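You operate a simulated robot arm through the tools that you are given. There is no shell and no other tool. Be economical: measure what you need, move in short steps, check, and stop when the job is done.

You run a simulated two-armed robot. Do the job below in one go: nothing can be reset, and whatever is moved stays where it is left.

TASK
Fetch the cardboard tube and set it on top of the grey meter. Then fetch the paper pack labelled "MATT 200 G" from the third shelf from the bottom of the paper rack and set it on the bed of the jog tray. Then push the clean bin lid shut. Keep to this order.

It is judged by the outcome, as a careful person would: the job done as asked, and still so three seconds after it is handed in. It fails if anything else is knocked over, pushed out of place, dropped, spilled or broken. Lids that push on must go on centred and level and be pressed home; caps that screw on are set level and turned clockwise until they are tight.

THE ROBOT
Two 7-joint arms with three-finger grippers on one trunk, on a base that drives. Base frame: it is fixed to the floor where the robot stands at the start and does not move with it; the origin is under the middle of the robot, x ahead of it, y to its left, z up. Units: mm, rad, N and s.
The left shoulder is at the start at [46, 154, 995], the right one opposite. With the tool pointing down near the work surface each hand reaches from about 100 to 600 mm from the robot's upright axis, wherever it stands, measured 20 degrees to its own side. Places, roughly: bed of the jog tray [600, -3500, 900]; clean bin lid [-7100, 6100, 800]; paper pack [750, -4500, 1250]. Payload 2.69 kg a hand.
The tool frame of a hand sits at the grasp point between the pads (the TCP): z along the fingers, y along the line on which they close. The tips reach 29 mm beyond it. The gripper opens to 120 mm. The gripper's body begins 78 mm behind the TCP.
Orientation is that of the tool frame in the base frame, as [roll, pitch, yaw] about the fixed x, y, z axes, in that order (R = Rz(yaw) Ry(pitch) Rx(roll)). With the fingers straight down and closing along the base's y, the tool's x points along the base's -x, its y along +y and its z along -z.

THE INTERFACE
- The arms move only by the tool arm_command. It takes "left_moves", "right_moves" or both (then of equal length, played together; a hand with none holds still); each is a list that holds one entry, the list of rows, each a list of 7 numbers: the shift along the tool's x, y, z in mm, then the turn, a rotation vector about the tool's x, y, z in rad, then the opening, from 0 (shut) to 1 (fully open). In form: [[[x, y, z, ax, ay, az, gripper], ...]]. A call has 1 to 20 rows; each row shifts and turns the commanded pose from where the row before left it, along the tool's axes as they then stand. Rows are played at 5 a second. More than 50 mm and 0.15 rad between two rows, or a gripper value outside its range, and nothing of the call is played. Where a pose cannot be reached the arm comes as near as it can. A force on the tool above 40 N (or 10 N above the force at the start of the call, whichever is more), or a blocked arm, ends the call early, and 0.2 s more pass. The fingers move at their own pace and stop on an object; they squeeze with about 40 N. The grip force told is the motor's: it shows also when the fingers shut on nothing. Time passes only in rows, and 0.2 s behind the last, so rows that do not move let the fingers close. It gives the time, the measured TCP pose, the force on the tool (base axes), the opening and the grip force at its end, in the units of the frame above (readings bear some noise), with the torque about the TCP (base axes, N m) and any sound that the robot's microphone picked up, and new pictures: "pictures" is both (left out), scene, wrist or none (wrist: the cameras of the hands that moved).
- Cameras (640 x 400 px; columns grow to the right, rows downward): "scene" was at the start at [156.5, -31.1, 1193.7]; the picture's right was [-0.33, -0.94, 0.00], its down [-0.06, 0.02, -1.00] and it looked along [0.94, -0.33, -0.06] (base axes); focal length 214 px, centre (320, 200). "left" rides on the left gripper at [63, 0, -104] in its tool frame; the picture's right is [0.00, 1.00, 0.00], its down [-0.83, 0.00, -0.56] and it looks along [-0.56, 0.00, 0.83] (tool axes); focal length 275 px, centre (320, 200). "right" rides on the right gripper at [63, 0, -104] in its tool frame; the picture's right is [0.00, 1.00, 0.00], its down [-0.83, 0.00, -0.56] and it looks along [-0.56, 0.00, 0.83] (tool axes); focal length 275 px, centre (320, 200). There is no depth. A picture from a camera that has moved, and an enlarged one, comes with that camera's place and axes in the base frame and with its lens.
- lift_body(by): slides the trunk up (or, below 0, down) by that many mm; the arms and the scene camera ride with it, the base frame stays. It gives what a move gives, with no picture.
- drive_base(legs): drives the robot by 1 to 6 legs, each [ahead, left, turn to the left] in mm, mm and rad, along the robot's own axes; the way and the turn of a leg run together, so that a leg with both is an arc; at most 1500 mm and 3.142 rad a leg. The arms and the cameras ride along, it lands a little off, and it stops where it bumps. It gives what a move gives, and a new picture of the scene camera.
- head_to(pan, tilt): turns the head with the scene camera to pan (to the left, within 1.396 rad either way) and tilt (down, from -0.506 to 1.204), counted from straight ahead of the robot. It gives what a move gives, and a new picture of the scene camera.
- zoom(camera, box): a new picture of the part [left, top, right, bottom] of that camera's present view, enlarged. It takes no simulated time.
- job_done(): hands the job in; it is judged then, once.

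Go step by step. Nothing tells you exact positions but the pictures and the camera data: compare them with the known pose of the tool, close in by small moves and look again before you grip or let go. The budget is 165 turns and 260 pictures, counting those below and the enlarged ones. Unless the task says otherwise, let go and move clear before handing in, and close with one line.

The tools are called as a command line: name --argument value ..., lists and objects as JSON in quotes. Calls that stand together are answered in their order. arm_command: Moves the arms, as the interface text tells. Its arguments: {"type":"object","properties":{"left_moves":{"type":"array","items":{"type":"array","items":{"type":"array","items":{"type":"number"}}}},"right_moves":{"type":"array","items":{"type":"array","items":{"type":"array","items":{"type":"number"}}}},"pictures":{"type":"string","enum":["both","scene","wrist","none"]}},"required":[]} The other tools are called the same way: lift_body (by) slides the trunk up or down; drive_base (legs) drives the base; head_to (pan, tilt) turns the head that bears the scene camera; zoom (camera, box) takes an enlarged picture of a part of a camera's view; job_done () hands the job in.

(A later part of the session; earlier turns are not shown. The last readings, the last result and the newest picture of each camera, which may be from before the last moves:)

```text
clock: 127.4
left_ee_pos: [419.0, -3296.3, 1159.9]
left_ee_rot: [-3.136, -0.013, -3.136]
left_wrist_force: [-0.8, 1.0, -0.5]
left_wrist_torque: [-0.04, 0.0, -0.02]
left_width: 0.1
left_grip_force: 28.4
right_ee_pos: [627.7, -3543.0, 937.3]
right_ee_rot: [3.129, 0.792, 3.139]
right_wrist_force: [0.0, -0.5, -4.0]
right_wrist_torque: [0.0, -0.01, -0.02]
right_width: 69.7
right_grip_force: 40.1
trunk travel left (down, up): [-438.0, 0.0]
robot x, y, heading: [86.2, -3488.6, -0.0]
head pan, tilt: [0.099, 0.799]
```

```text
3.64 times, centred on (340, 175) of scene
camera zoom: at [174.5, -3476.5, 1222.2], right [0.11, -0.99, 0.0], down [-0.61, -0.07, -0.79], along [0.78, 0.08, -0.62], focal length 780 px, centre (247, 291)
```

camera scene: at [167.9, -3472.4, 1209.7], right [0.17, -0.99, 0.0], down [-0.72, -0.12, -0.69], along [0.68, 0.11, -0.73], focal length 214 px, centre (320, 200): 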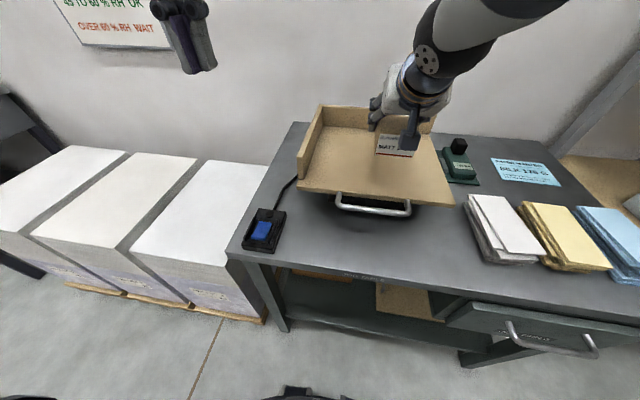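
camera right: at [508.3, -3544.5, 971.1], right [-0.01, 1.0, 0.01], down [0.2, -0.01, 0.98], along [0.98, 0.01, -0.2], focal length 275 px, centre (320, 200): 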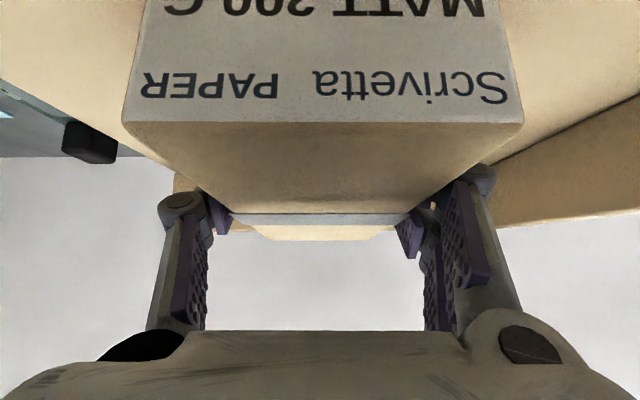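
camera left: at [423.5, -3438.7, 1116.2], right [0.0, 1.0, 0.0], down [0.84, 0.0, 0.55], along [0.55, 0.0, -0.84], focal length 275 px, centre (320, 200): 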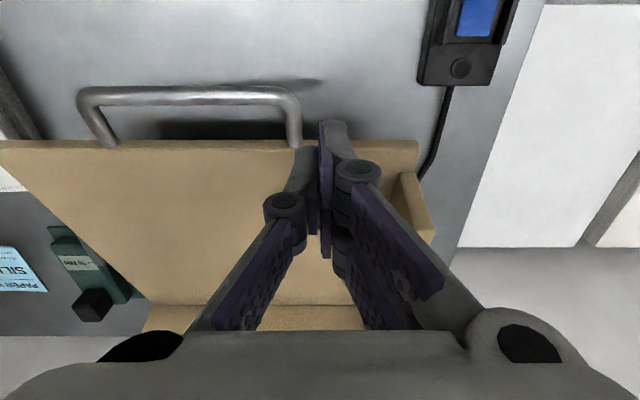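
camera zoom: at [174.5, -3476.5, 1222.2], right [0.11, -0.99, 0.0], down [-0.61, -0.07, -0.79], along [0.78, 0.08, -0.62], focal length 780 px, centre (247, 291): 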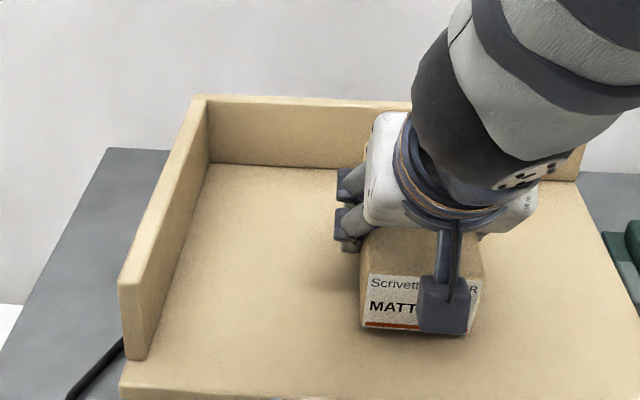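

The arm is nudging the head. I'll turn the head a bit left to free it, then continue.

head_to --pan 0.5 --tilt 0.6

arm_command --right_moves '[[[2.1, 0, 2.1, 0, 0, 0, 0.3], [2.1, 0, 2.1, 0, 0, 0, 0.3], [0, 0, 0, 0, 0, 0, 0.3]]]' --pictures "scene"

```text
clock: 128.2
left_ee_pos: [418.7, -3297.2, 1160.0]
left_ee_rot: [-3.137, -0.012, -3.135]
left_wrist_force: [0.3, -0.3, -0.1]
left_wrist_torque: [-0.01, -0.01, -0.02]
left_width: 0.1
left_grip_force: 28.9
right_ee_pos: [628.8, -3543.1, 937.9]
right_ee_rot: [3.131, 0.791, 3.137]
right_wrist_force: [0.0, -0.8, -4.1]
right_wrist_torque: [0.01, 0.02, -0.01]
right_width: 69.6
right_grip_force: 39.6
trunk travel left (down, up): [-438.0, 0.0]
robot x, y, heading: [91.0, -3485.4, 0.007]
head pan, tilt: [0.499, 0.6]
camera scene: at [166.1, -3443.1, 1227.7], right [0.48, -0.88, 0.0], down [-0.5, -0.27, -0.82], along [0.72, 0.4, -0.57], focal length 214 px, centre (320, 200)
```

scene: 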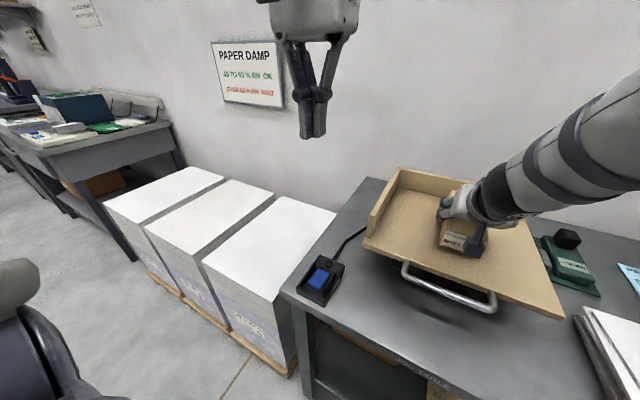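

```text
clock: 129.0
left_ee_pos: [418.1, -3297.4, 1159.1]
left_ee_rot: [-3.137, -0.011, -3.137]
left_wrist_force: [0.2, -0.7, 0.1]
left_wrist_torque: [-0.02, 0.02, 0.01]
left_width: 0.1
left_grip_force: 28.6
right_ee_pos: [627.8, -3542.2, 932.4]
right_ee_rot: [3.13, 0.79, 3.137]
right_wrist_force: [-0.4, 0.4, -3.9]
right_wrist_torque: [-0.02, 0.02, 0.01]
right_width: 69.6
right_grip_force: 40.0
trunk travel left (down, up): [-438.0, 0.0]
robot x, y, heading: [88.5, -3485.4, 0.005]
head pan, tilt: [0.499, 0.6]
camera scene: at [166.1, -3443.0, 1227.7], right [0.48, -0.88, 0.0], down [-0.5, -0.27, -0.82], along [0.72, 0.4, -0.57], focal length 214 px, centre (320, 200)
```

scene: 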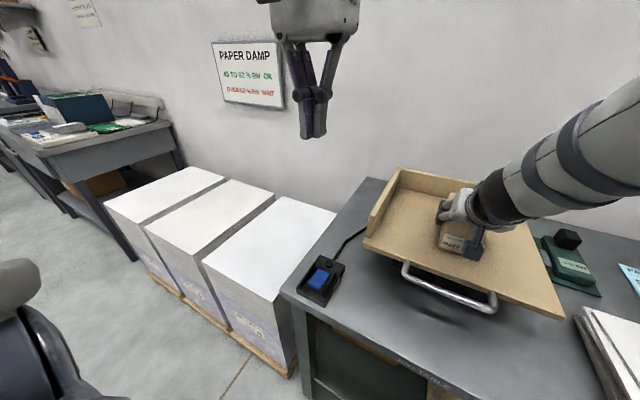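

arm_command --right_moves '[[[2.1, 0, 2.1, 0, 0, 0, 0.3], [2.1, 0, 2.1, 0, 0, 0, 0.3], [0, 0, 0, 0, 0, 0, 0.3]]]' --pictures "none"

zoom --camera "scene" --box '[350, 150, 580, 320]'

```text
clock: 129.8
left_ee_pos: [417.7, -3297.1, 1159.8]
left_ee_rot: [-3.135, -0.01, -3.136]
left_wrist_force: [-0.9, 0.1, 0.1]
left_wrist_torque: [-0.02, 0.01, -0.01]
left_width: 0.0
left_grip_force: 28.7
right_ee_pos: [627.3, -3542.7, 928.2]
right_ee_rot: [3.129, 0.794, 3.138]
right_wrist_force: [-2.3, -0.8, 9.5]
right_wrist_torque: [-0.49, 1.03, -0.03]
right_width: 69.5
right_grip_force: 40.0
trunk travel left (down, up): [-438.0, 0.0]
robot x, y, heading: [88.2, -3486.9, 0.002]
head pan, tilt: [0.499, 0.6]
```

```text
2.35 times, centred on (465, 235) of scene
camera zoom: at [164.8, -3443.0, 1227.9], right [0.48, -0.88, 0.0], down [-0.49, -0.27, -0.83], along [0.72, 0.4, -0.56], focal length 505 px, centre (-21, 118)
```

zoom: 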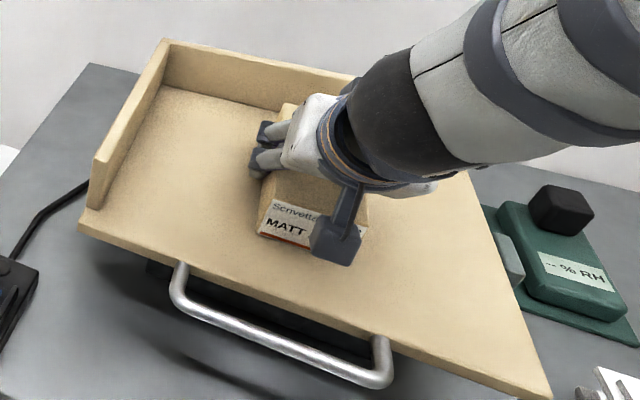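

Contact is at the pack's front edge only. I'll level the pack by rotating its far end down 0.04 rad, then settle.

arm_command --right_moves '[[[0, 0, 0, 0, 0.02, 0, 0.3], [0, 0, 0, 0, 0.02, 0, 0.3], [0, 0, 0, 0, 0, 0, 0.3]]]' --pictures "none"

```text
clock: 130.6
left_ee_pos: [419.1, -3297.3, 1159.3]
left_ee_rot: [-3.136, -0.012, -3.136]
left_wrist_force: [0.3, 0.0, -0.2]
left_wrist_torque: [0.0, 0.0, -0.01]
left_width: 0.0
left_grip_force: 28.2
right_ee_pos: [628.0, -3541.7, 923.8]
right_ee_rot: [3.13, 0.749, 3.141]
right_wrist_force: [0.7, -0.2, -3.6]
right_wrist_torque: [0.0, 0.0, -0.02]
right_width: 69.9
right_grip_force: 40.5
trunk travel left (down, up): [-438.0, 0.0]
robot x, y, heading: [87.8, -3485.6, 0.008]
head pan, tilt: [0.499, 0.6]
```

arm_command --right_moves '[[[1.2, 0, 1.2, 0, 0, 0, 0.3], [0, 0, 0, 0, 0, 0, 0.3]]]' --pictures "none"

```text
clock: 131.2
left_ee_pos: [417.4, -3296.6, 1159.7]
left_ee_rot: [-3.135, -0.009, -3.134]
left_wrist_force: [0.2, -1.5, 0.0]
left_wrist_torque: [0.03, 0.0, 0.01]
left_width: 0.2
left_grip_force: 28.3
right_ee_pos: [628.8, -3541.4, 924.1]
right_ee_rot: [3.129, 0.75, 3.139]
right_wrist_force: [-0.5, 0.0, -1.0]
right_wrist_torque: [-0.07, 0.26, -0.03]
right_width: 69.2
right_grip_force: 39.4
trunk travel left (down, up): [-438.0, 0.0]
robot x, y, heading: [86.2, -3484.7, 0.006]
head pan, tilt: [0.499, 0.6]
```

arm_command --right_moves '[[[0, 0, 0, 0, 0.025, 0, 0.3], [0.7, 0, 0.7, 0, 0, 0, 0.3], [0, 0, 0, 0, 0, 0, 0.3]]]' --pictures "none"

zoom --camera "scene" --box '[350, 150, 580, 320]'

```text
clock: 132.0
left_ee_pos: [419.7, -3296.6, 1158.7]
left_ee_rot: [-3.134, -0.011, -3.137]
left_wrist_force: [-0.7, -0.1, 0.2]
left_wrist_torque: [-0.01, -0.01, 0.0]
left_width: 0.0
left_grip_force: 28.8
right_ee_pos: [627.8, -3542.9, 923.5]
right_ee_rot: [3.13, 0.727, 3.14]
right_wrist_force: [-0.6, 0.5, -4.2]
right_wrist_torque: [0.03, 0.0, -0.01]
right_width: 69.6
right_grip_force: 40.2
trunk travel left (down, up): [-438.0, 0.0]
robot x, y, heading: [87.3, -3484.7, 0.005]
head pan, tilt: [0.499, 0.6]
```

```text
2.35 times, centred on (465, 235) of scene
camera zoom: at [166.2, -3443.2, 1227.7], right [0.48, -0.88, 0.0], down [-0.5, -0.27, -0.82], along [0.72, 0.4, -0.57], focal length 505 px, centre (-21, 118)
```

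zoom: 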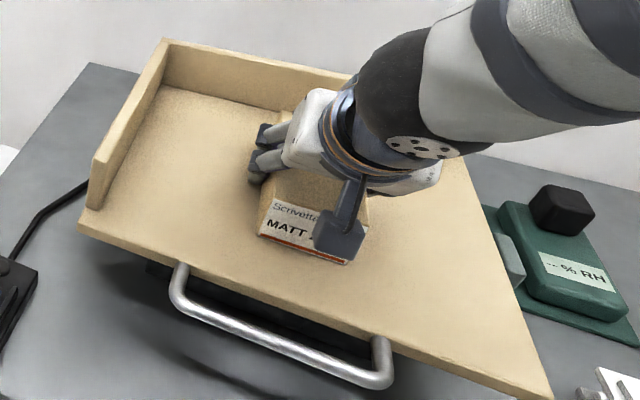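

arm_command --right_moves '[[[1.0, 0, 1.0, 0, 0, 0, 0.3], [0.7, 0, 0.7, 0, 0, 0, 0.3], [0, 0, 0, 0, 0, 0, 0.3]]]' --pictures "none"

```text
clock: 132.8
left_ee_pos: [417.8, -3296.5, 1160.5]
left_ee_rot: [-3.135, -0.011, -3.137]
left_wrist_force: [-0.3, 0.1, -0.3]
left_wrist_torque: [0.02, -0.02, 0.0]
left_width: 0.0
left_grip_force: 28.1
right_ee_pos: [628.4, -3542.1, 922.0]
right_ee_rot: [3.129, 0.729, 3.141]
right_wrist_force: [1.0, -1.7, 10.7]
right_wrist_torque: [-0.42, 0.94, 0.17]
right_width: 69.2
right_grip_force: 39.4
trunk travel left (down, up): [-438.0, 0.0]
robot x, y, heading: [85.6, -3485.1, 0.007]
head pan, tilt: [0.499, 0.6]
```

arm_command --right_moves '[[[-0.7, 0, -0.7, 0.0, 0.03, 0, 0.3], [0, 0, 0, 0, 0.02, 0, 0.3], [0, 0, 0, 0, 0, 0, 0.3], [0, 0, 0, 0, 0, 0, 0.3]]]' --pictures "none"

zoom --camera "scene" --box '[410, 190, 490, 250]'

```text
clock: 133.8
left_ee_pos: [416.6, -3297.5, 1160.9]
left_ee_rot: [-3.137, -0.011, -3.136]
left_wrist_force: [-0.4, 0.1, -0.1]
left_wrist_torque: [0.01, -0.01, 0.0]
left_width: 0.0
left_grip_force: 28.9
right_ee_pos: [629.9, -3541.8, 923.8]
right_ee_rot: [3.129, 0.68, 3.139]
right_wrist_force: [10.2, -1.1, 17.5]
right_wrist_torque: [0.16, -0.95, -0.1]
right_width: 69.8
right_grip_force: 40.7
trunk travel left (down, up): [-438.0, 0.0]
robot x, y, heading: [85.5, -3489.3, 0.003]
head pan, tilt: [0.499, 0.6]
```

```text
6.67 times, centred on (450, 220) of scene
camera zoom: at [165.4, -3443.1, 1227.9], right [0.48, -0.88, 0.0], down [-0.49, -0.27, -0.83], along [0.72, 0.4, -0.56], focal length 1430 px, centre (-547, 67)
```

zoom: 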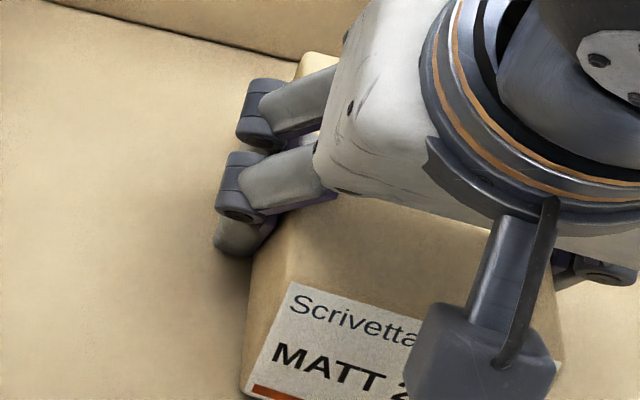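

Now the far end bears. The level is in between, so I'll rotate back half and check.

arm_command --right_moves '[[[0, 0, 0, 0, -0.025, 0, 0.3], [0, 0, 0, 0, 0, 0, 0.3]]]' --pictures "none"

```text
clock: 134.4
left_ee_pos: [417.4, -3297.4, 1160.5]
left_ee_rot: [-3.136, -0.012, -3.135]
left_wrist_force: [-0.2, -0.1, 0.6]
left_wrist_torque: [-0.03, 0.01, 0.0]
left_width: 0.0
left_grip_force: 28.6
right_ee_pos: [626.7, -3541.2, 923.2]
right_ee_rot: [3.128, 0.704, 3.138]
right_wrist_force: [5.2, -1.8, 20.6]
right_wrist_torque: [0.44, -0.42, -0.48]
right_width: 69.9
right_grip_force: 39.7
trunk travel left (down, up): [-438.0, 0.0]
robot x, y, heading: [87.1, -3484.5, -0.0]
head pan, tilt: [0.499, 0.6]
```

It is flat on the bed now. I'll ease off slightly and open the fingers slowly.

arm_command --right_moves '[[[-0.8, 0, -0.8, 0, 0, 0, 0.3], [0, 0, 0, 0, 0, 0, 0.59], [0, 0, 0, 0, 0, 0, 0.62], [0, 0, 0, 0, 0, 0, 0.68], [0, 0, 0, 0, 0, 0, 0.76], [0, 0, 0, 0, 0, 0, 0.76]]]' --pictures "wrist"

zoom --camera "scene" --box '[350, 150, 580, 320]'

```text
clock: 135.8
left_ee_pos: [418.9, -3296.5, 1160.3]
left_ee_rot: [-3.136, -0.013, -3.136]
left_wrist_force: [1.2, 1.1, -0.3]
left_wrist_torque: [0.0, 0.01, 0.02]
left_width: 0.1
left_grip_force: 28.1
right_ee_pos: [627.6, -3542.3, 921.2]
right_ee_rot: [3.132, 0.7, 3.139]
right_wrist_force: [0.5, 0.4, -0.7]
right_wrist_torque: [0.03, -0.02, -0.01]
right_width: 91.2
right_grip_force: 0.0
trunk travel left (down, up): [-438.0, 0.0]
robot x, y, heading: [81.3, -3485.9, 0.008]
head pan, tilt: [0.499, 0.6]
camera right: at [512.6, -3543.3, 959.8], right [-0.01, 1.0, 0.01], down [0.28, 0.0, 0.96], along [0.96, 0.01, -0.28], focal length 275 px, centre (320, 200)
```

right: 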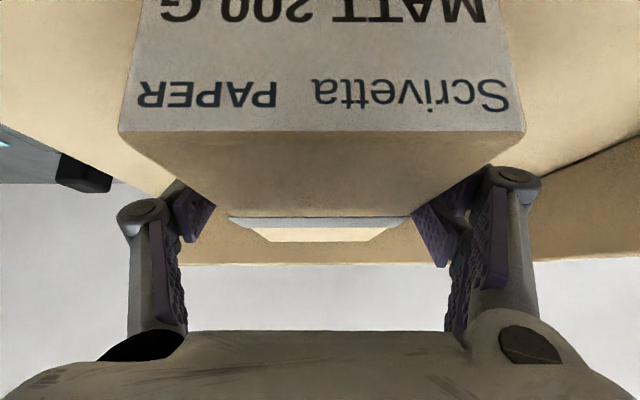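

```text
2.35 times, centred on (465, 235) of scene
camera zoom: at [165.9, -3443.1, 1227.7], right [0.48, -0.88, 0.0], down [-0.5, -0.27, -0.83], along [0.72, 0.4, -0.56], focal length 505 px, centre (-21, 118)
```

zoom: 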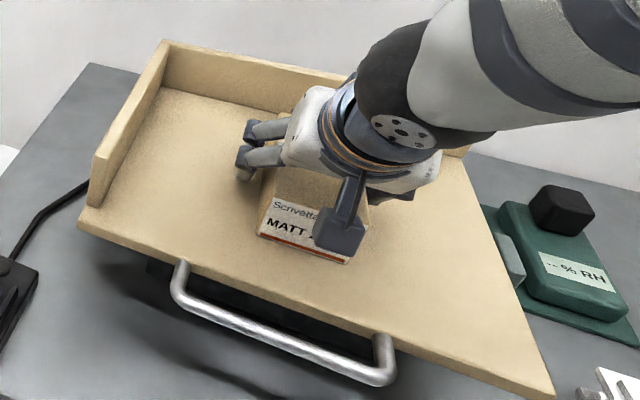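

Released and steady. I'll raise the hand straight up out of the way.

arm_command --right_moves '[[[-6.4, 0, -7.7, 0, 0, 0, 0.76], [-16, 0, -19, 0, 0, 0, 0.76], [-19, 0, -23, 0, 0, 0, 0.76], [-19, 0, -23, 0, 0, 0, 0.76], [-19, 0, -23, 0, 0, 0, 0.76], [0, 0, 0, 0, 0, 0, 0.76]]]' --pictures "none"

zoom --camera "scene" --box '[350, 150, 580, 320]'

```text
clock: 137.2
left_ee_pos: [420.2, -3296.9, 1159.7]
left_ee_rot: [-3.135, -0.013, -3.136]
left_wrist_force: [0.1, 0.1, -0.4]
left_wrist_torque: [0.01, 0.01, 0.01]
left_width: 0.0
left_grip_force: 28.7
right_ee_pos: [626.7, -3540.4, 1046.6]
right_ee_rot: [3.13, 0.701, 3.14]
right_wrist_force: [-0.4, 0.1, 0.8]
right_wrist_torque: [-0.03, 0.0, 0.01]
right_width: 91.2
right_grip_force: 0.0
trunk travel left (down, up): [-438.0, 0.0]
robot x, y, heading: [84.1, -3486.5, 0.001]
head pan, tilt: [0.499, 0.6]
```

```text
2.35 times, centred on (465, 235) of scene
camera zoom: at [166.1, -3443.1, 1227.7], right [0.48, -0.88, 0.0], down [-0.5, -0.27, -0.82], along [0.72, 0.4, -0.57], focal length 505 px, centre (-21, 118)
```

zoom: 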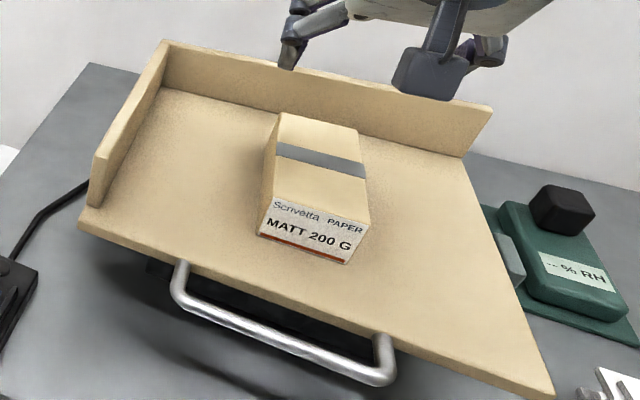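

The pack rests squarely on the level tray. Now for the bin: I'll back off and tuck the right arm for travel.

drive_base --legs '[[-350, 0, 0]]'

arm_command --right_moves '[[[10, -20, 0, 0, 0.14, 0, 0.5], [20, -20, 0, 0, 0.14, 0, 0.5], [30, -20, -10, 0, 0.14, 0, 0.5], [30, -20, -10, 0, 0.14, 0, 0.5], [40, -20, -10, 0, 0.14, 0, 0.5], [40, -20, -10, 0, 0, 0, 0.5], [40, -10, -10, 0, 0, 0, 0.5], [30, 0, -20, 0, 0, 0, 0.5], [0, 0, 0, 0, 0, 0, 0.5]]]' --pictures "none"

head_to --pan 1.39 --tilt 0.2

```text
clock: 139.5
left_ee_pos: [73.2, -3298.9, 1159.5]
left_ee_rot: [-3.136, -0.01, -3.135]
left_wrist_force: [-0.2, 0.4, -0.7]
left_wrist_torque: [0.01, -0.01, 0.06]
left_width: 0.0
left_grip_force: 28.1
right_ee_pos: [281.1, -3542.9, 1048.8]
right_ee_rot: [3.129, 0.7, 3.138]
right_wrist_force: [0.7, -0.1, -0.1]
right_wrist_torque: [0.0, 0.02, -0.01]
right_width: 91.3
right_grip_force: 0.0
trunk travel left (down, up): [-438.0, 0.0]
robot x, y, heading: [-256.7, -3488.0, 0.0]
head pan, tilt: [0.499, 0.6]
camera scene: at [-179.4, -3444.1, 1227.7], right [0.48, -0.88, 0.0], down [-0.5, -0.27, -0.83], along [0.72, 0.4, -0.56], focal length 214 px, centre (320, 200)
```

scene: 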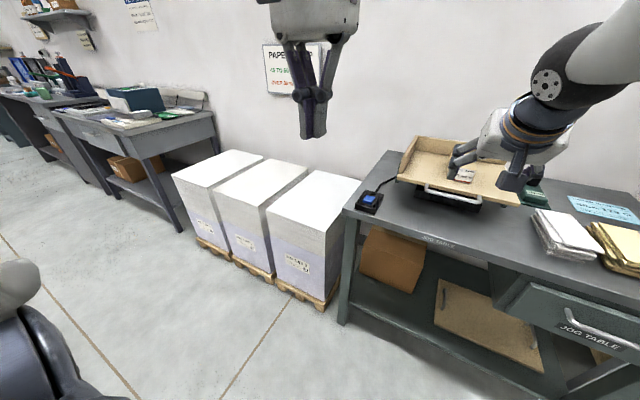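

```text
clock: 141.5
left_ee_pos: [74.2, -3297.9, 1160.3]
left_ee_rot: [-3.136, -0.015, -3.137]
left_wrist_force: [0.5, 0.1, -0.4]
left_wrist_torque: [0.04, 0.01, 0.01]
left_width: 0.0
left_grip_force: 28.2
right_ee_pos: [45.6, -3675.6, 1070.3]
right_ee_rot: [3.133, 0.001, -3.136]
right_wrist_force: [-0.6, 0.0, -0.5]
right_wrist_torque: [-0.02, 0.03, -0.01]
right_width: 60.2
right_grip_force: 0.1
trunk travel left (down, up): [-438.0, 0.0]
robot x, y, heading: [-255.7, -3485.7, -0.001]
head pan, tilt: [0.499, 0.6]
```

```text
clock: 142.7
left_ee_pos: [74.5, -3297.5, 1160.1]
left_ee_rot: [-3.135, -0.011, -3.136]
left_wrist_force: [0.7, 0.3, 0.7]
left_wrist_torque: [0.02, 0.03, -0.02]
left_width: 0.0
left_grip_force: 28.5
right_ee_pos: [45.9, -3673.6, 1070.6]
right_ee_rot: [3.132, -0.002, -3.136]
right_wrist_force: [-1.0, 0.8, 0.3]
right_wrist_torque: [0.02, 0.02, 0.02]
right_width: 60.0
right_grip_force: 0.0
trunk travel left (down, up): [-438.0, 0.0]
robot x, y, heading: [-258.7, -3486.1, 0.002]
head pan, tilt: [1.389, 0.201]
camera scene: at [-239.8, -3394.9, 1264.5], right [0.98, -0.18, 0.0], down [-0.04, -0.2, -0.98], along [0.18, 0.96, -0.2], focal length 214 px, centre (320, 200)
```

scene: 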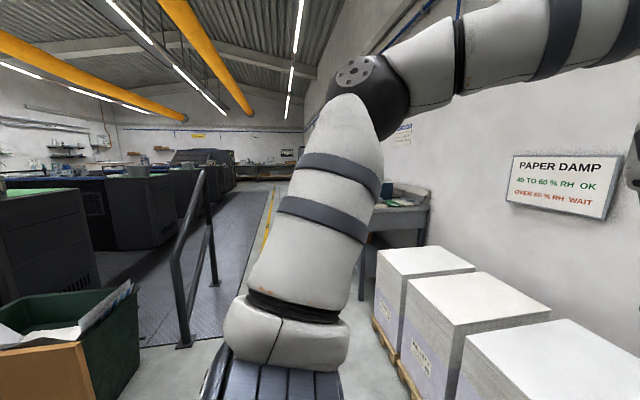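

There's a lane running along +y between the benches and the walkway railing. I'll turn to face along it.

drive_base --legs '[[-60, 0, 0], [0, 0, 1.57]]'

head_to --pan 0.0 --tilt 0.15

```text
clock: 147.5
left_ee_pos: [-507.4, -3153.7, 1159.0]
left_ee_rot: [-3.136, -0.01, -1.564]
left_wrist_force: [-1.2, -0.5, 0.6]
left_wrist_torque: [0.02, -0.01, 0.03]
left_width: 0.0
left_grip_force: 28.1
right_ee_pos: [-131.7, -3183.3, 1070.0]
right_ee_rot: [3.134, 0.0, -1.564]
right_wrist_force: [0.7, 0.7, 0.6]
right_wrist_torque: [0.01, -0.01, 0.0]
right_width: 59.9
right_grip_force: 0.2
trunk travel left (down, up): [-438.0, 0.0]
robot x, y, heading: [-319.4, -3485.6, 1.577]
head pan, tilt: [1.389, 0.201]
camera scene: at [-409.2, -3468.9, 1264.5], right [0.18, 0.98, 0.0], down [0.2, -0.04, -0.98], along [-0.96, 0.17, -0.2], focal length 214 px, centre (320, 200)
```

scene: 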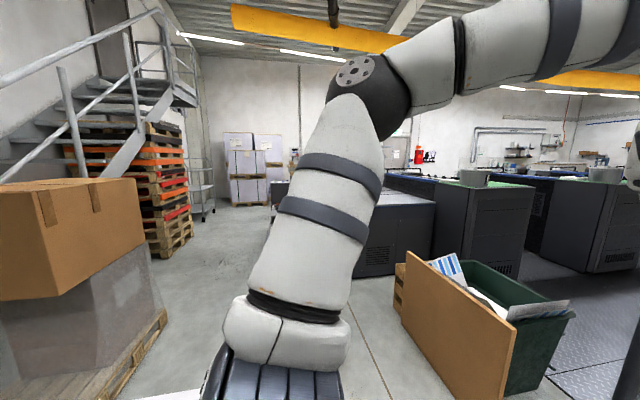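

```text
clock: 149.0
left_ee_pos: [-506.7, -3154.8, 1161.0]
left_ee_rot: [-3.136, -0.01, -1.563]
left_wrist_force: [-0.5, -0.4, 0.6]
left_wrist_torque: [0.0, 0.05, 0.05]
left_width: 0.0
left_grip_force: 29.1
right_ee_pos: [-131.4, -3181.8, 1069.2]
right_ee_rot: [3.133, -0.001, -1.564]
right_wrist_force: [0.3, -0.7, 0.2]
right_wrist_torque: [-0.01, 0.0, -0.03]
right_width: 59.9
right_grip_force: 0.1
trunk travel left (down, up): [-438.0, 0.0]
robot x, y, heading: [-316.8, -3489.9, 1.578]
head pan, tilt: [0.0, 0.15]
camera scene: at [-318.0, -3392.5, 1269.2], right [1.0, 0.01, 0.0], down [0.0, -0.15, -0.99], along [-0.01, 0.99, -0.15], focal length 214 px, centre (320, 200)
```

scene: 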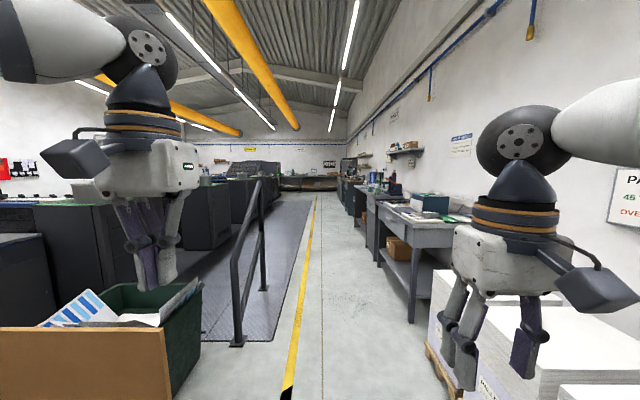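

The lane ahead is clear. I'll drive 4.5 m along it.

drive_base --legs '[[1500, 0, -0.005], [1500, 0, 0], [1500, 0, 0]]'

```text
clock: 170.4
left_ee_pos: [-368.4, 1326.0, 1159.8]
left_ee_rot: [-3.136, -0.011, -1.607]
left_wrist_force: [0.1, 0.1, -0.4]
left_wrist_torque: [-0.02, 0.02, -0.01]
left_width: 0.0
left_grip_force: 27.9
right_ee_pos: [6.3, 1281.9, 1069.5]
right_ee_rot: [3.131, -0.001, -1.604]
right_wrist_force: [0.9, 0.7, 0.0]
right_wrist_torque: [0.02, 0.03, 0.03]
right_width: 60.0
right_grip_force: 0.2
trunk travel left (down, up): [-438.0, 0.0]
robot x, y, heading: [-188.7, 986.4, 1.539]
head pan, tilt: [0.0, 0.15]
camera scene: at [-189.9, 1080.1, 1269.2], right [1.0, -0.04, 0.0], down [-0.01, -0.15, -0.99], along [0.04, 0.99, -0.15], focal length 214 px, centre (320, 200)
```

scene: 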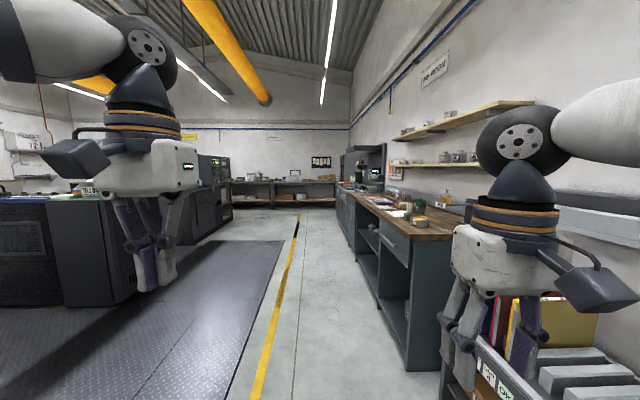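

I'll continue along the lane, veering slightly left.

drive_base --legs '[[1500, 60, 0.04], [1500, 40, 0]]'

head_to --pan 0.6 --tilt 0.15

```text
refused: leg 1 is longer than a leg can be; nothing moved
```

```text
clock: 171.4
left_ee_pos: [-367.7, 1328.2, 1159.3]
left_ee_rot: [-3.137, -0.012, -1.607]
left_wrist_force: [0.1, -0.1, -0.4]
left_wrist_torque: [-0.02, -0.01, -0.02]
left_width: 0.0
left_grip_force: 28.5
right_ee_pos: [5.0, 1282.3, 1070.0]
right_ee_rot: [3.132, 0.001, -1.604]
right_wrist_force: [0.0, 0.4, -0.2]
right_wrist_torque: [0.03, 0.01, -0.01]
right_width: 59.9
right_grip_force: 0.1
trunk travel left (down, up): [-438.0, 0.0]
robot x, y, heading: [-192.1, 987.1, 1.536]
head pan, tilt: [0.6, 0.15]
camera scene: at [-242.8, 1065.8, 1269.2], right [0.85, 0.53, 0.0], down [0.08, -0.13, -0.99], along [-0.53, 0.84, -0.15], focal length 214 px, centre (320, 200)
```

scene: 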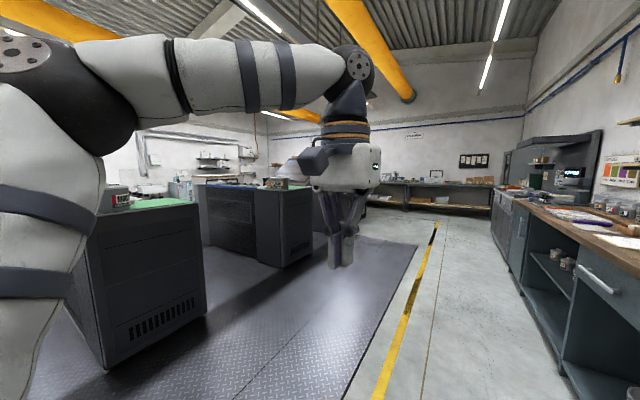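

drive_base --legs '[[1450, 60, 0.04], [1450, 40, 0], [700, 0, 0]]'

```text
clock: 188.7
left_ee_pos: [-485.9, 4888.1, 1160.5]
left_ee_rot: [-3.136, -0.01, -1.556]
left_wrist_force: [0.5, -0.2, -0.3]
left_wrist_torque: [0.01, -0.02, -0.03]
left_width: 0.1
left_grip_force: 28.6
right_ee_pos: [-109.6, 4862.7, 1069.9]
right_ee_rot: [3.133, 0.0, -1.556]
right_wrist_force: [0.2, 0.3, -0.5]
right_wrist_torque: [0.02, -0.01, -0.01]
right_width: 60.0
right_grip_force: 0.1
trunk travel left (down, up): [-438.0, 0.0]
robot x, y, heading: [-296.7, 4555.5, 1.583]
head pan, tilt: [0.6, 0.15]
camera scene: at [-348.0, 4635.2, 1269.2], right [0.82, 0.57, 0.0], down [0.09, -0.12, -0.99], along [-0.57, 0.81, -0.15], focal length 214 px, centre (320, 200)
```

scene: 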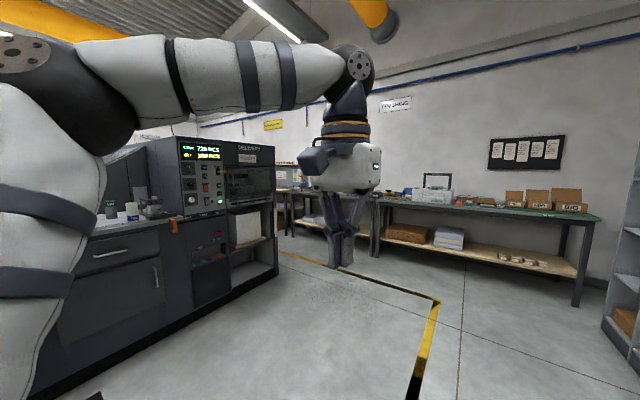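

The press ends near y≈6.3 m; an aisle leads left between it and the far benches (y≈7.4 m). I'll drive to the aisle and face -x.

drive_base --legs '[[1400, 0, -0.01], [800, 0, 0], [0, 0, 1.57]]'

head_to --pan 0.0 --tilt 0.2

```text
clock: 203.3
left_ee_pos: [-618.5, 6590.8, 1159.9]
left_ee_rot: [-3.136, -0.01, -0.041]
left_wrist_force: [-0.7, -0.1, 0.3]
left_wrist_torque: [0.02, 0.01, 0.02]
left_width: 0.0
left_grip_force: 28.7
right_ee_pos: [-573.6, 6965.5, 1070.1]
right_ee_rot: [3.132, 0.0, -0.041]
right_wrist_force: [-0.7, -0.2, 0.2]
right_wrist_torque: [-0.04, 0.0, 0.0]
right_width: 59.8
right_grip_force: 0.0
trunk travel left (down, up): [-438.0, 0.0]
robot x, y, heading: [-279.9, 6764.7, 3.102]
head pan, tilt: [0.6, 0.15]
camera scene: at [-358.5, 6714.4, 1269.2], right [-0.53, 0.85, 0.0], down [0.13, 0.08, -0.99], along [-0.84, -0.52, -0.15], focal length 214 px, centre (320, 200)
```

scene: 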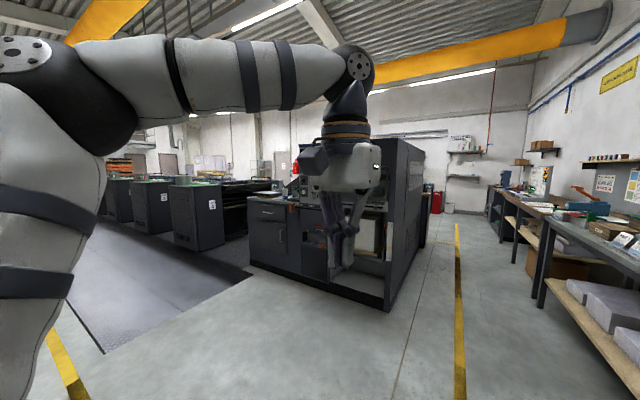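

```text
clock: 204.3
left_ee_pos: [-618.8, 6591.1, 1159.9]
left_ee_rot: [-3.137, -0.012, -0.04]
left_wrist_force: [0.7, 0.3, 0.2]
left_wrist_torque: [0.02, -0.01, -0.01]
left_width: 0.0
left_grip_force: 28.8
right_ee_pos: [-573.4, 6965.2, 1069.3]
right_ee_rot: [3.132, 0.0, -0.041]
right_wrist_force: [0.0, -0.8, 0.1]
right_wrist_torque: [-0.04, 0.03, 0.01]
right_width: 60.1
right_grip_force: 0.0
trunk travel left (down, up): [-438.0, 0.0]
robot x, y, heading: [-278.2, 6763.0, 3.096]
head pan, tilt: [0.0, 0.201]
camera scene: at [-372.9, 6767.4, 1264.5], right [0.04, 1.0, 0.0], down [0.2, -0.01, -0.98], along [-0.98, 0.04, -0.2], focal length 214 px, centre (320, 200)
```

scene: 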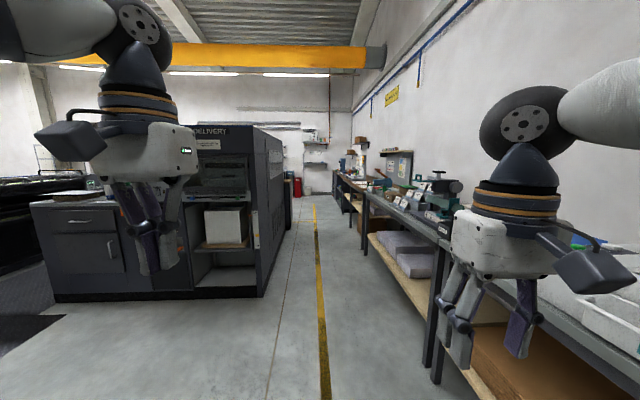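

I'm facing down the aisle (y≈6.3–7.45 m). I'll drive along its middle.

drive_base --legs '[[1400, -60, 0.045], [1400, 0, 0], [1200, 0, 0]]'

```text
clock: 223.6
left_ee_pos: [-4613.6, 6721.8, 1159.5]
left_ee_rot: [-3.138, -0.011, -0.01]
left_wrist_force: [-1.0, -0.7, 0.2]
left_wrist_torque: [0.02, 0.0, -0.02]
left_width: 0.1
left_grip_force: 28.9
right_ee_pos: [-4579.1, 7098.2, 1070.5]
right_ee_rot: [3.133, 0.0, -0.01]
right_wrist_force: [0.0, -0.8, -0.2]
right_wrist_torque: [0.05, 0.0, 0.04]
right_width: 60.2
right_grip_force: 0.1
trunk travel left (down, up): [-438.0, 0.0]
robot x, y, heading: [-4281.1, 6903.6, 3.132]
head pan, tilt: [0.0, 0.201]
camera scene: at [-4372.8, 6905.5, 1264.5], right [0.01, 1.0, 0.0], down [0.2, 0.0, -0.98], along [-0.98, 0.01, -0.2], focal length 214 px, centre (320, 200)
```

scene: 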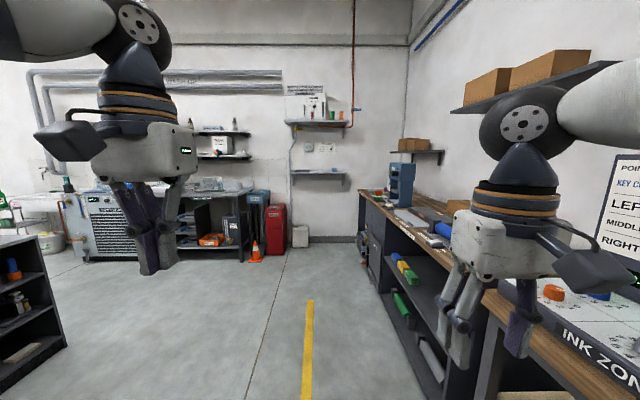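

Two bins stand near the end wall, a blue-grey one and a red one, with a traffic cone. I'll zoom in.

zoom --camera "scene" --box '[180, 160, 340, 270]'

```text
3.64 times, centred on (260, 215) of scene
camera zoom: at [-4372.8, 6905.5, 1264.5], right [0.01, 1.0, 0.0], down [0.2, 0.0, -0.98], along [-0.98, 0.01, -0.2], focal length 780 px, centre (538, 146)
```

zoom: 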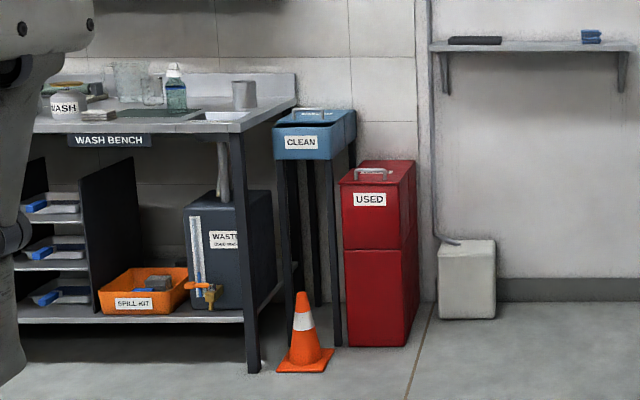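

The CLEAN bin is a blue box on a stand, with the cone at about (-6840, 6136) in front of it. I'll move closer with a good view.

drive_base --legs '[[1300, 0, 0.01], [0, 600, 0]]'

head_to --pan 0.0 --tilt 0.35

zoom --camera "scene" --box '[240, 140, 420, 270]'

```text
clock: 234.9
left_ee_pos: [-5919.3, 6119.6, 1160.0]
left_ee_rot: [-3.138, -0.01, 0.002]
left_wrist_force: [0.1, -1.4, -0.8]
left_wrist_torque: [0.02, -0.01, 0.0]
left_width: 0.1
left_grip_force: 28.7
right_ee_pos: [-5887.8, 6494.7, 1069.8]
right_ee_rot: [3.132, 0.001, 0.0]
right_wrist_force: [0.3, 0.2, 1.3]
right_wrist_torque: [0.02, 0.04, -0.02]
right_width: 60.1
right_grip_force: 0.1
trunk travel left (down, up): [-438.0, 0.0]
robot x, y, heading: [-5584.5, 6305.9, 3.14]
head pan, tilt: [0.0, 0.201]
camera scene: at [-5680.5, 6305.1, 1264.5], right [0.0, 1.0, 0.0], down [0.2, 0.0, -0.98], along [-0.98, 0.0, -0.2], focal length 214 px, centre (320, 200)
```

scene: 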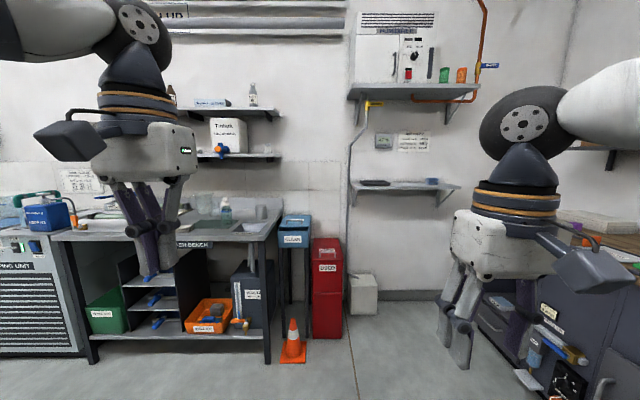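

```text
clock: 235.6
left_ee_pos: [-5919.1, 6118.5, 1160.1]
left_ee_rot: [-3.136, -0.011, 0.002]
left_wrist_force: [0.0, 0.6, 0.3]
left_wrist_torque: [0.0, -0.02, -0.01]
left_width: 0.0
left_grip_force: 28.0
right_ee_pos: [-5888.6, 6494.2, 1070.4]
right_ee_rot: [3.133, -0.001, 0.001]
right_wrist_force: [-0.9, 0.1, 0.1]
right_wrist_torque: [0.03, -0.03, -0.02]
right_width: 59.9
right_grip_force: 0.1
trunk travel left (down, up): [-438.0, 0.0]
robot x, y, heading: [-5585.3, 6302.7, 3.135]
head pan, tilt: [0.0, 0.351]
camera scene: at [-5680.4, 6305.2, 1250.5], right [0.0, 1.0, 0.0], down [0.34, 0.0, -0.94], along [-0.94, 0.0, -0.34], focal length 214 px, centre (320, 200)
```

scene: 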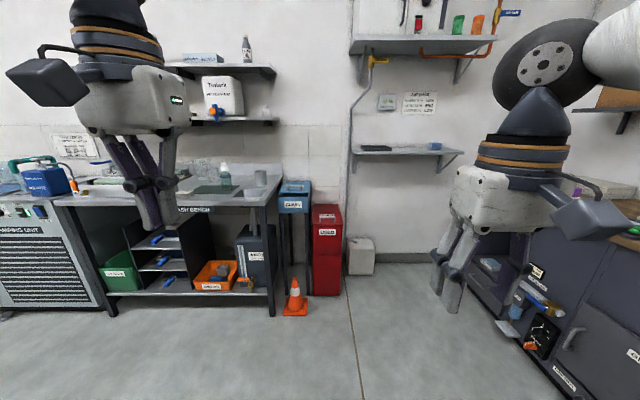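

```text
3.08 times, centred on (330, 205) of scene
camera zoom: at [-5680.4, 6305.2, 1250.5], right [0.0, 1.0, 0.0], down [0.34, 0.0, -0.94], along [-0.94, 0.0, -0.34], focal length 660 px, centre (289, 185)
```

zoom: 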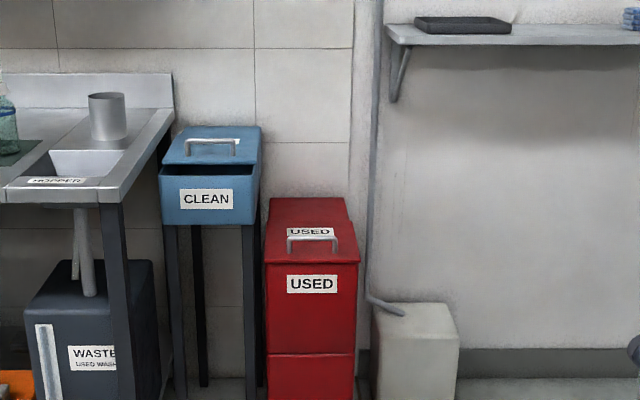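

The CLEAN lid stands slightly open at its front (hinged at the back), at about x≈-7000 to -7200, y≈6030–6240, z≈810. I'll approach with the cone well ahead-left of the base.

drive_base --legs '[[800, 0, 0]]'

lift_body --by -120

head_to --pan 0.15 --tilt 0.7

zoom --camera "scene" --box '[220, 80, 420, 220]'

```text
clock: 239.9
left_ee_pos: [-6721.0, 6121.5, 1159.5]
left_ee_rot: [-3.138, -0.012, -0.001]
left_wrist_force: [-0.6, -0.5, 0.8]
left_wrist_torque: [0.0, -0.01, 0.0]
left_width: 0.0
left_grip_force: 28.7
right_ee_pos: [-6690.5, 6497.1, 1069.6]
right_ee_rot: [3.133, 0.001, -0.002]
right_wrist_force: [-0.4, -0.4, 0.1]
right_wrist_torque: [-0.02, -0.01, 0.01]
right_width: 60.1
right_grip_force: 0.1
trunk travel left (down, up): [-438.0, 0.0]
robot x, y, heading: [-6388.8, 6305.3, 3.137]
head pan, tilt: [0.0, 0.351]
camera scene: at [-6482.2, 6308.0, 1250.5], right [0.0, 1.0, 0.0], down [0.34, 0.0, -0.94], along [-0.94, 0.0, -0.34], focal length 214 px, centre (320, 200)
```

scene: 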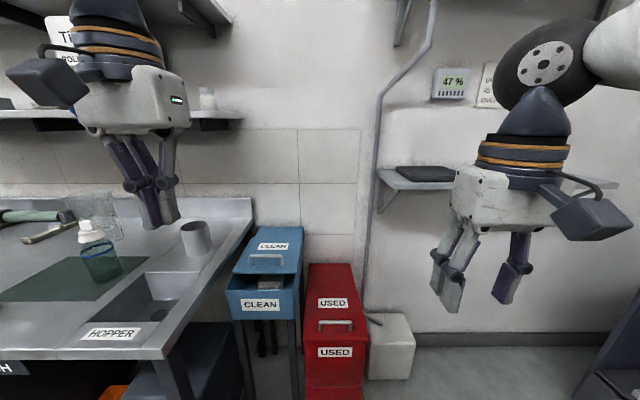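

```text
clock: 241.4
left_ee_pos: [-6721.7, 6121.6, 1040.9]
left_ee_rot: [-3.138, -0.009, -0.002]
left_wrist_force: [0.1, 0.3, -0.7]
left_wrist_torque: [0.01, 0.02, -0.01]
left_width: 0.0
left_grip_force: 28.0
right_ee_pos: [-6689.9, 6497.3, 950.0]
right_ee_rot: [3.131, 0.001, -0.002]
right_wrist_force: [0.5, -0.8, -0.3]
right_wrist_torque: [0.01, -0.04, 0.02]
right_width: 60.1
right_grip_force: 0.2
trunk travel left (down, up): [-318.0, 120.0]
robot x, y, heading: [-6387.0, 6308.7, 3.133]
head pan, tilt: [0.0, 0.351]
```

```text
clock: 242.3
left_ee_pos: [-6720.6, 6121.3, 1040.4]
left_ee_rot: [-3.136, -0.011, -0.001]
left_wrist_force: [0.2, 0.7, -0.7]
left_wrist_torque: [-0.02, 0.0, 0.0]
left_width: 0.0
left_grip_force: 28.5
right_ee_pos: [-6690.5, 6496.7, 949.8]
right_ee_rot: [3.131, 0.001, -0.002]
right_wrist_force: [0.0, 0.4, -0.2]
right_wrist_torque: [0.02, -0.01, -0.01]
right_width: 60.0
right_grip_force: 0.0
trunk travel left (down, up): [-318.0, 120.0]
robot x, y, heading: [-6390.1, 6307.9, 3.137]
head pan, tilt: [0.15, 0.7]
camera scene: at [-6560.0, 6295.6, 1083.1], right [-0.15, 0.99, 0.0], down [0.64, 0.09, -0.77], along [-0.76, -0.11, -0.64], focal length 214 px, centre (320, 200)
```

scene: 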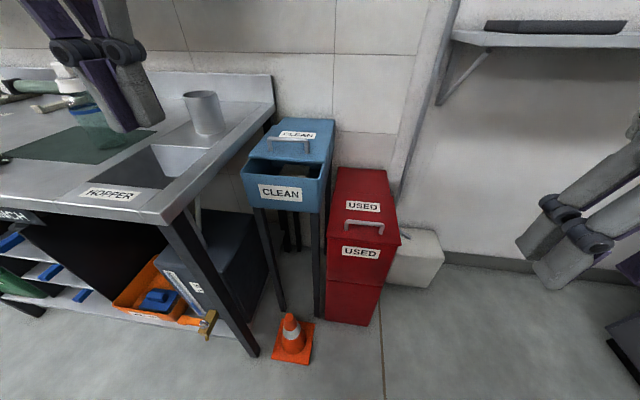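

```text
2.86 times, centred on (320, 150) of scene
camera zoom: at [-6560.0, 6295.6, 1083.1], right [-0.15, 0.99, 0.0], down [0.64, 0.09, -0.77], along [-0.76, -0.11, -0.64], focal length 613 px, centre (320, 343)
```

zoom: 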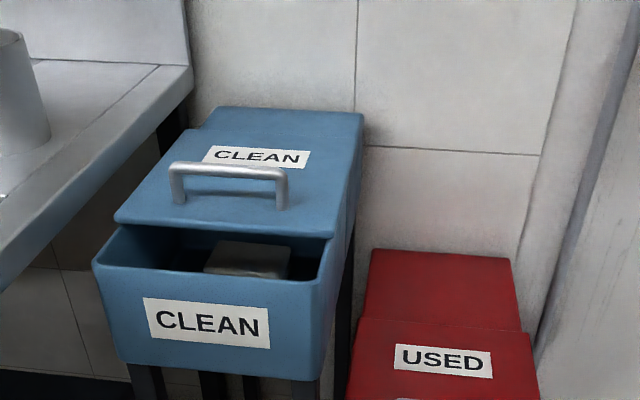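

The lid isn't fully shut: there is an opening at the front. I need to know whether it's tilted up or slid back, so I'll look with the left wrist camera and a closer zoom.

zoom --camera "left" --box '[0, 0, 640, 400]'

zoom --camera "scene" --box '[235, 110, 345, 190]'

zoom --camera "scene" --box '[320, 160, 410, 260]'

```text
1.00 times, centred on (320, 200) of left (not enlarged: the box is as wide or as high as the picture)
camera zoom: at [-6659.8, 6121.5, 1144.8], right [-0.01, -1.0, -0.01], down [-0.84, 0.0, 0.55], along [-0.55, 0.01, -0.84], focal length 275 px, centre (320, 200)
```

zoom: 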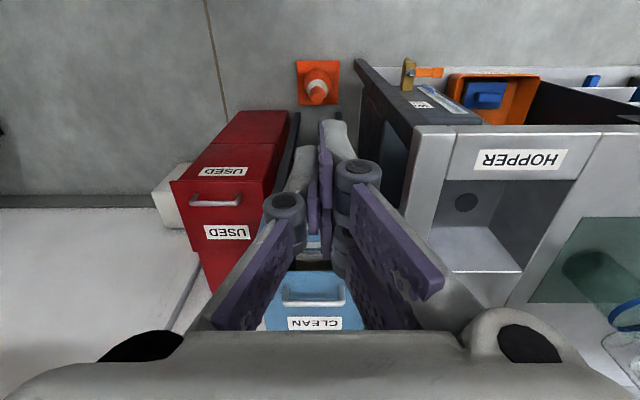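

```text
5.00 times, centred on (290, 150) of scene
camera zoom: at [-6560.0, 6295.6, 1083.1], right [-0.15, 0.99, 0.0], down [0.64, 0.09, -0.77], along [-0.76, -0.11, -0.64], focal length 1072 px, centre (470, 450)
```

zoom: 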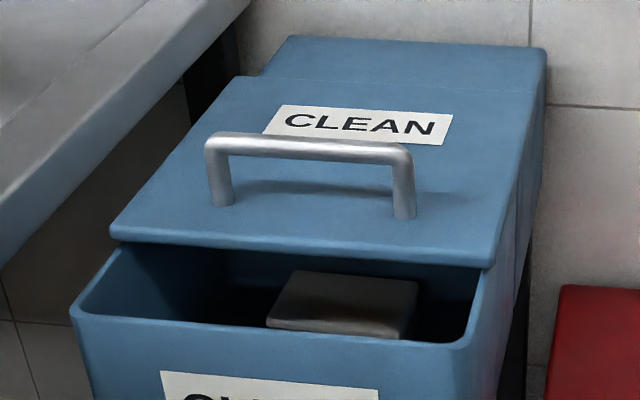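

```text
4.00 times, centred on (365, 210) of scene
camera zoom: at [-6560.0, 6295.6, 1083.1], right [-0.15, 0.99, 0.0], down [0.64, 0.09, -0.77], along [-0.76, -0.11, -0.64], focal length 858 px, centre (140, 160)
```

zoom: 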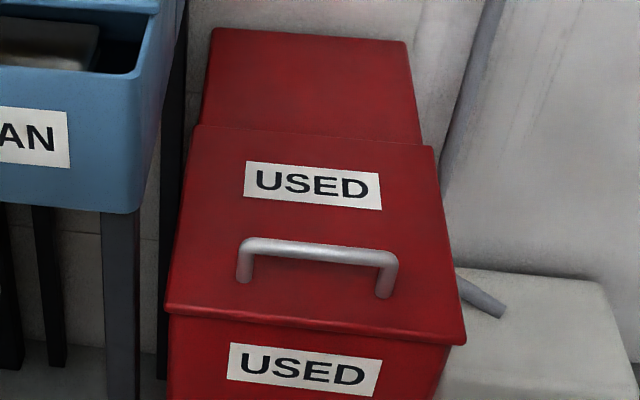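

The lid is a sliding one: the closed red bin shows more of its rear deck, so the blue lid has slid back. I need to slide it towards its front (+x) by its handle. I'll zoom the wrist view to locate the handle.

zoom --camera "left" --box '[240, 240, 380, 340]'

```text
4.00 times, centred on (310, 290) of left
camera zoom: at [-6659.8, 6121.5, 1144.8], right [-0.01, -1.0, -0.01], down [-0.84, 0.0, 0.55], along [-0.55, 0.01, -0.84], focal length 1101 px, centre (360, -160)
```

zoom: 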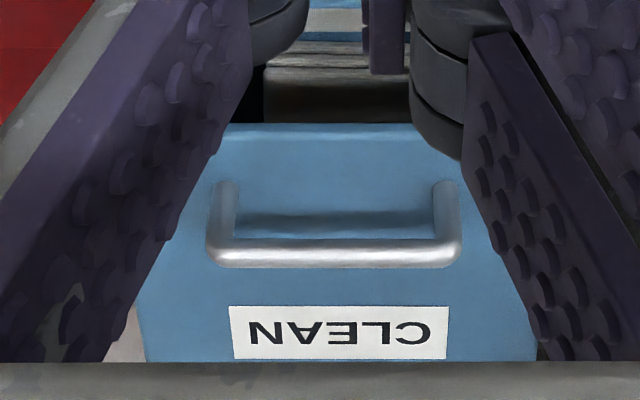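

The handle bar is at about (-7052, 6139, 856), and the lid must slide about 60 mm towards +x. I need to come closer but keep off the cone, so I'll check the base's footprint by looking down.

head_to --pan 0.3 --tilt 1.2

```text
clock: 243.2
left_ee_pos: [-6720.8, 6123.1, 1039.3]
left_ee_rot: [-3.138, -0.01, -0.001]
left_wrist_force: [0.1, 0.2, 1.2]
left_wrist_torque: [0.0, -0.01, 0.03]
left_width: 0.0
left_grip_force: 28.2
right_ee_pos: [-6690.0, 6497.8, 950.7]
right_ee_rot: [3.132, 0.0, -0.001]
right_wrist_force: [-0.7, -0.2, -1.2]
right_wrist_torque: [0.03, -0.03, 0.01]
right_width: 60.1
right_grip_force: 0.1
trunk travel left (down, up): [-318.0, 120.0]
robot x, y, heading: [-6385.6, 6309.7, 3.137]
head pan, tilt: [0.3, 1.201]
camera scene: at [-6529.5, 6291.6, 1047.1], right [-0.29, 0.96, 0.0], down [0.89, 0.27, -0.36], along [-0.35, -0.11, -0.93], focal length 214 px, centre (320, 200)
```

scene: 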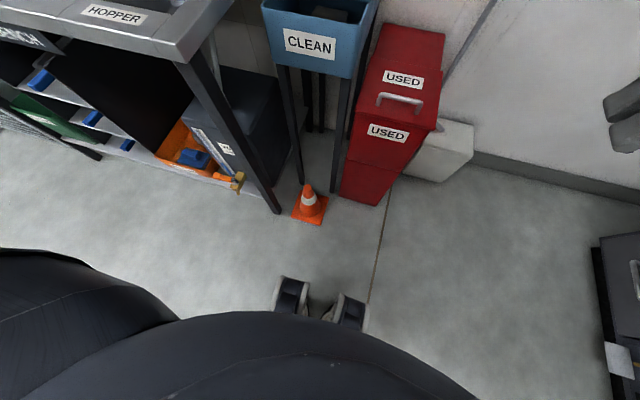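

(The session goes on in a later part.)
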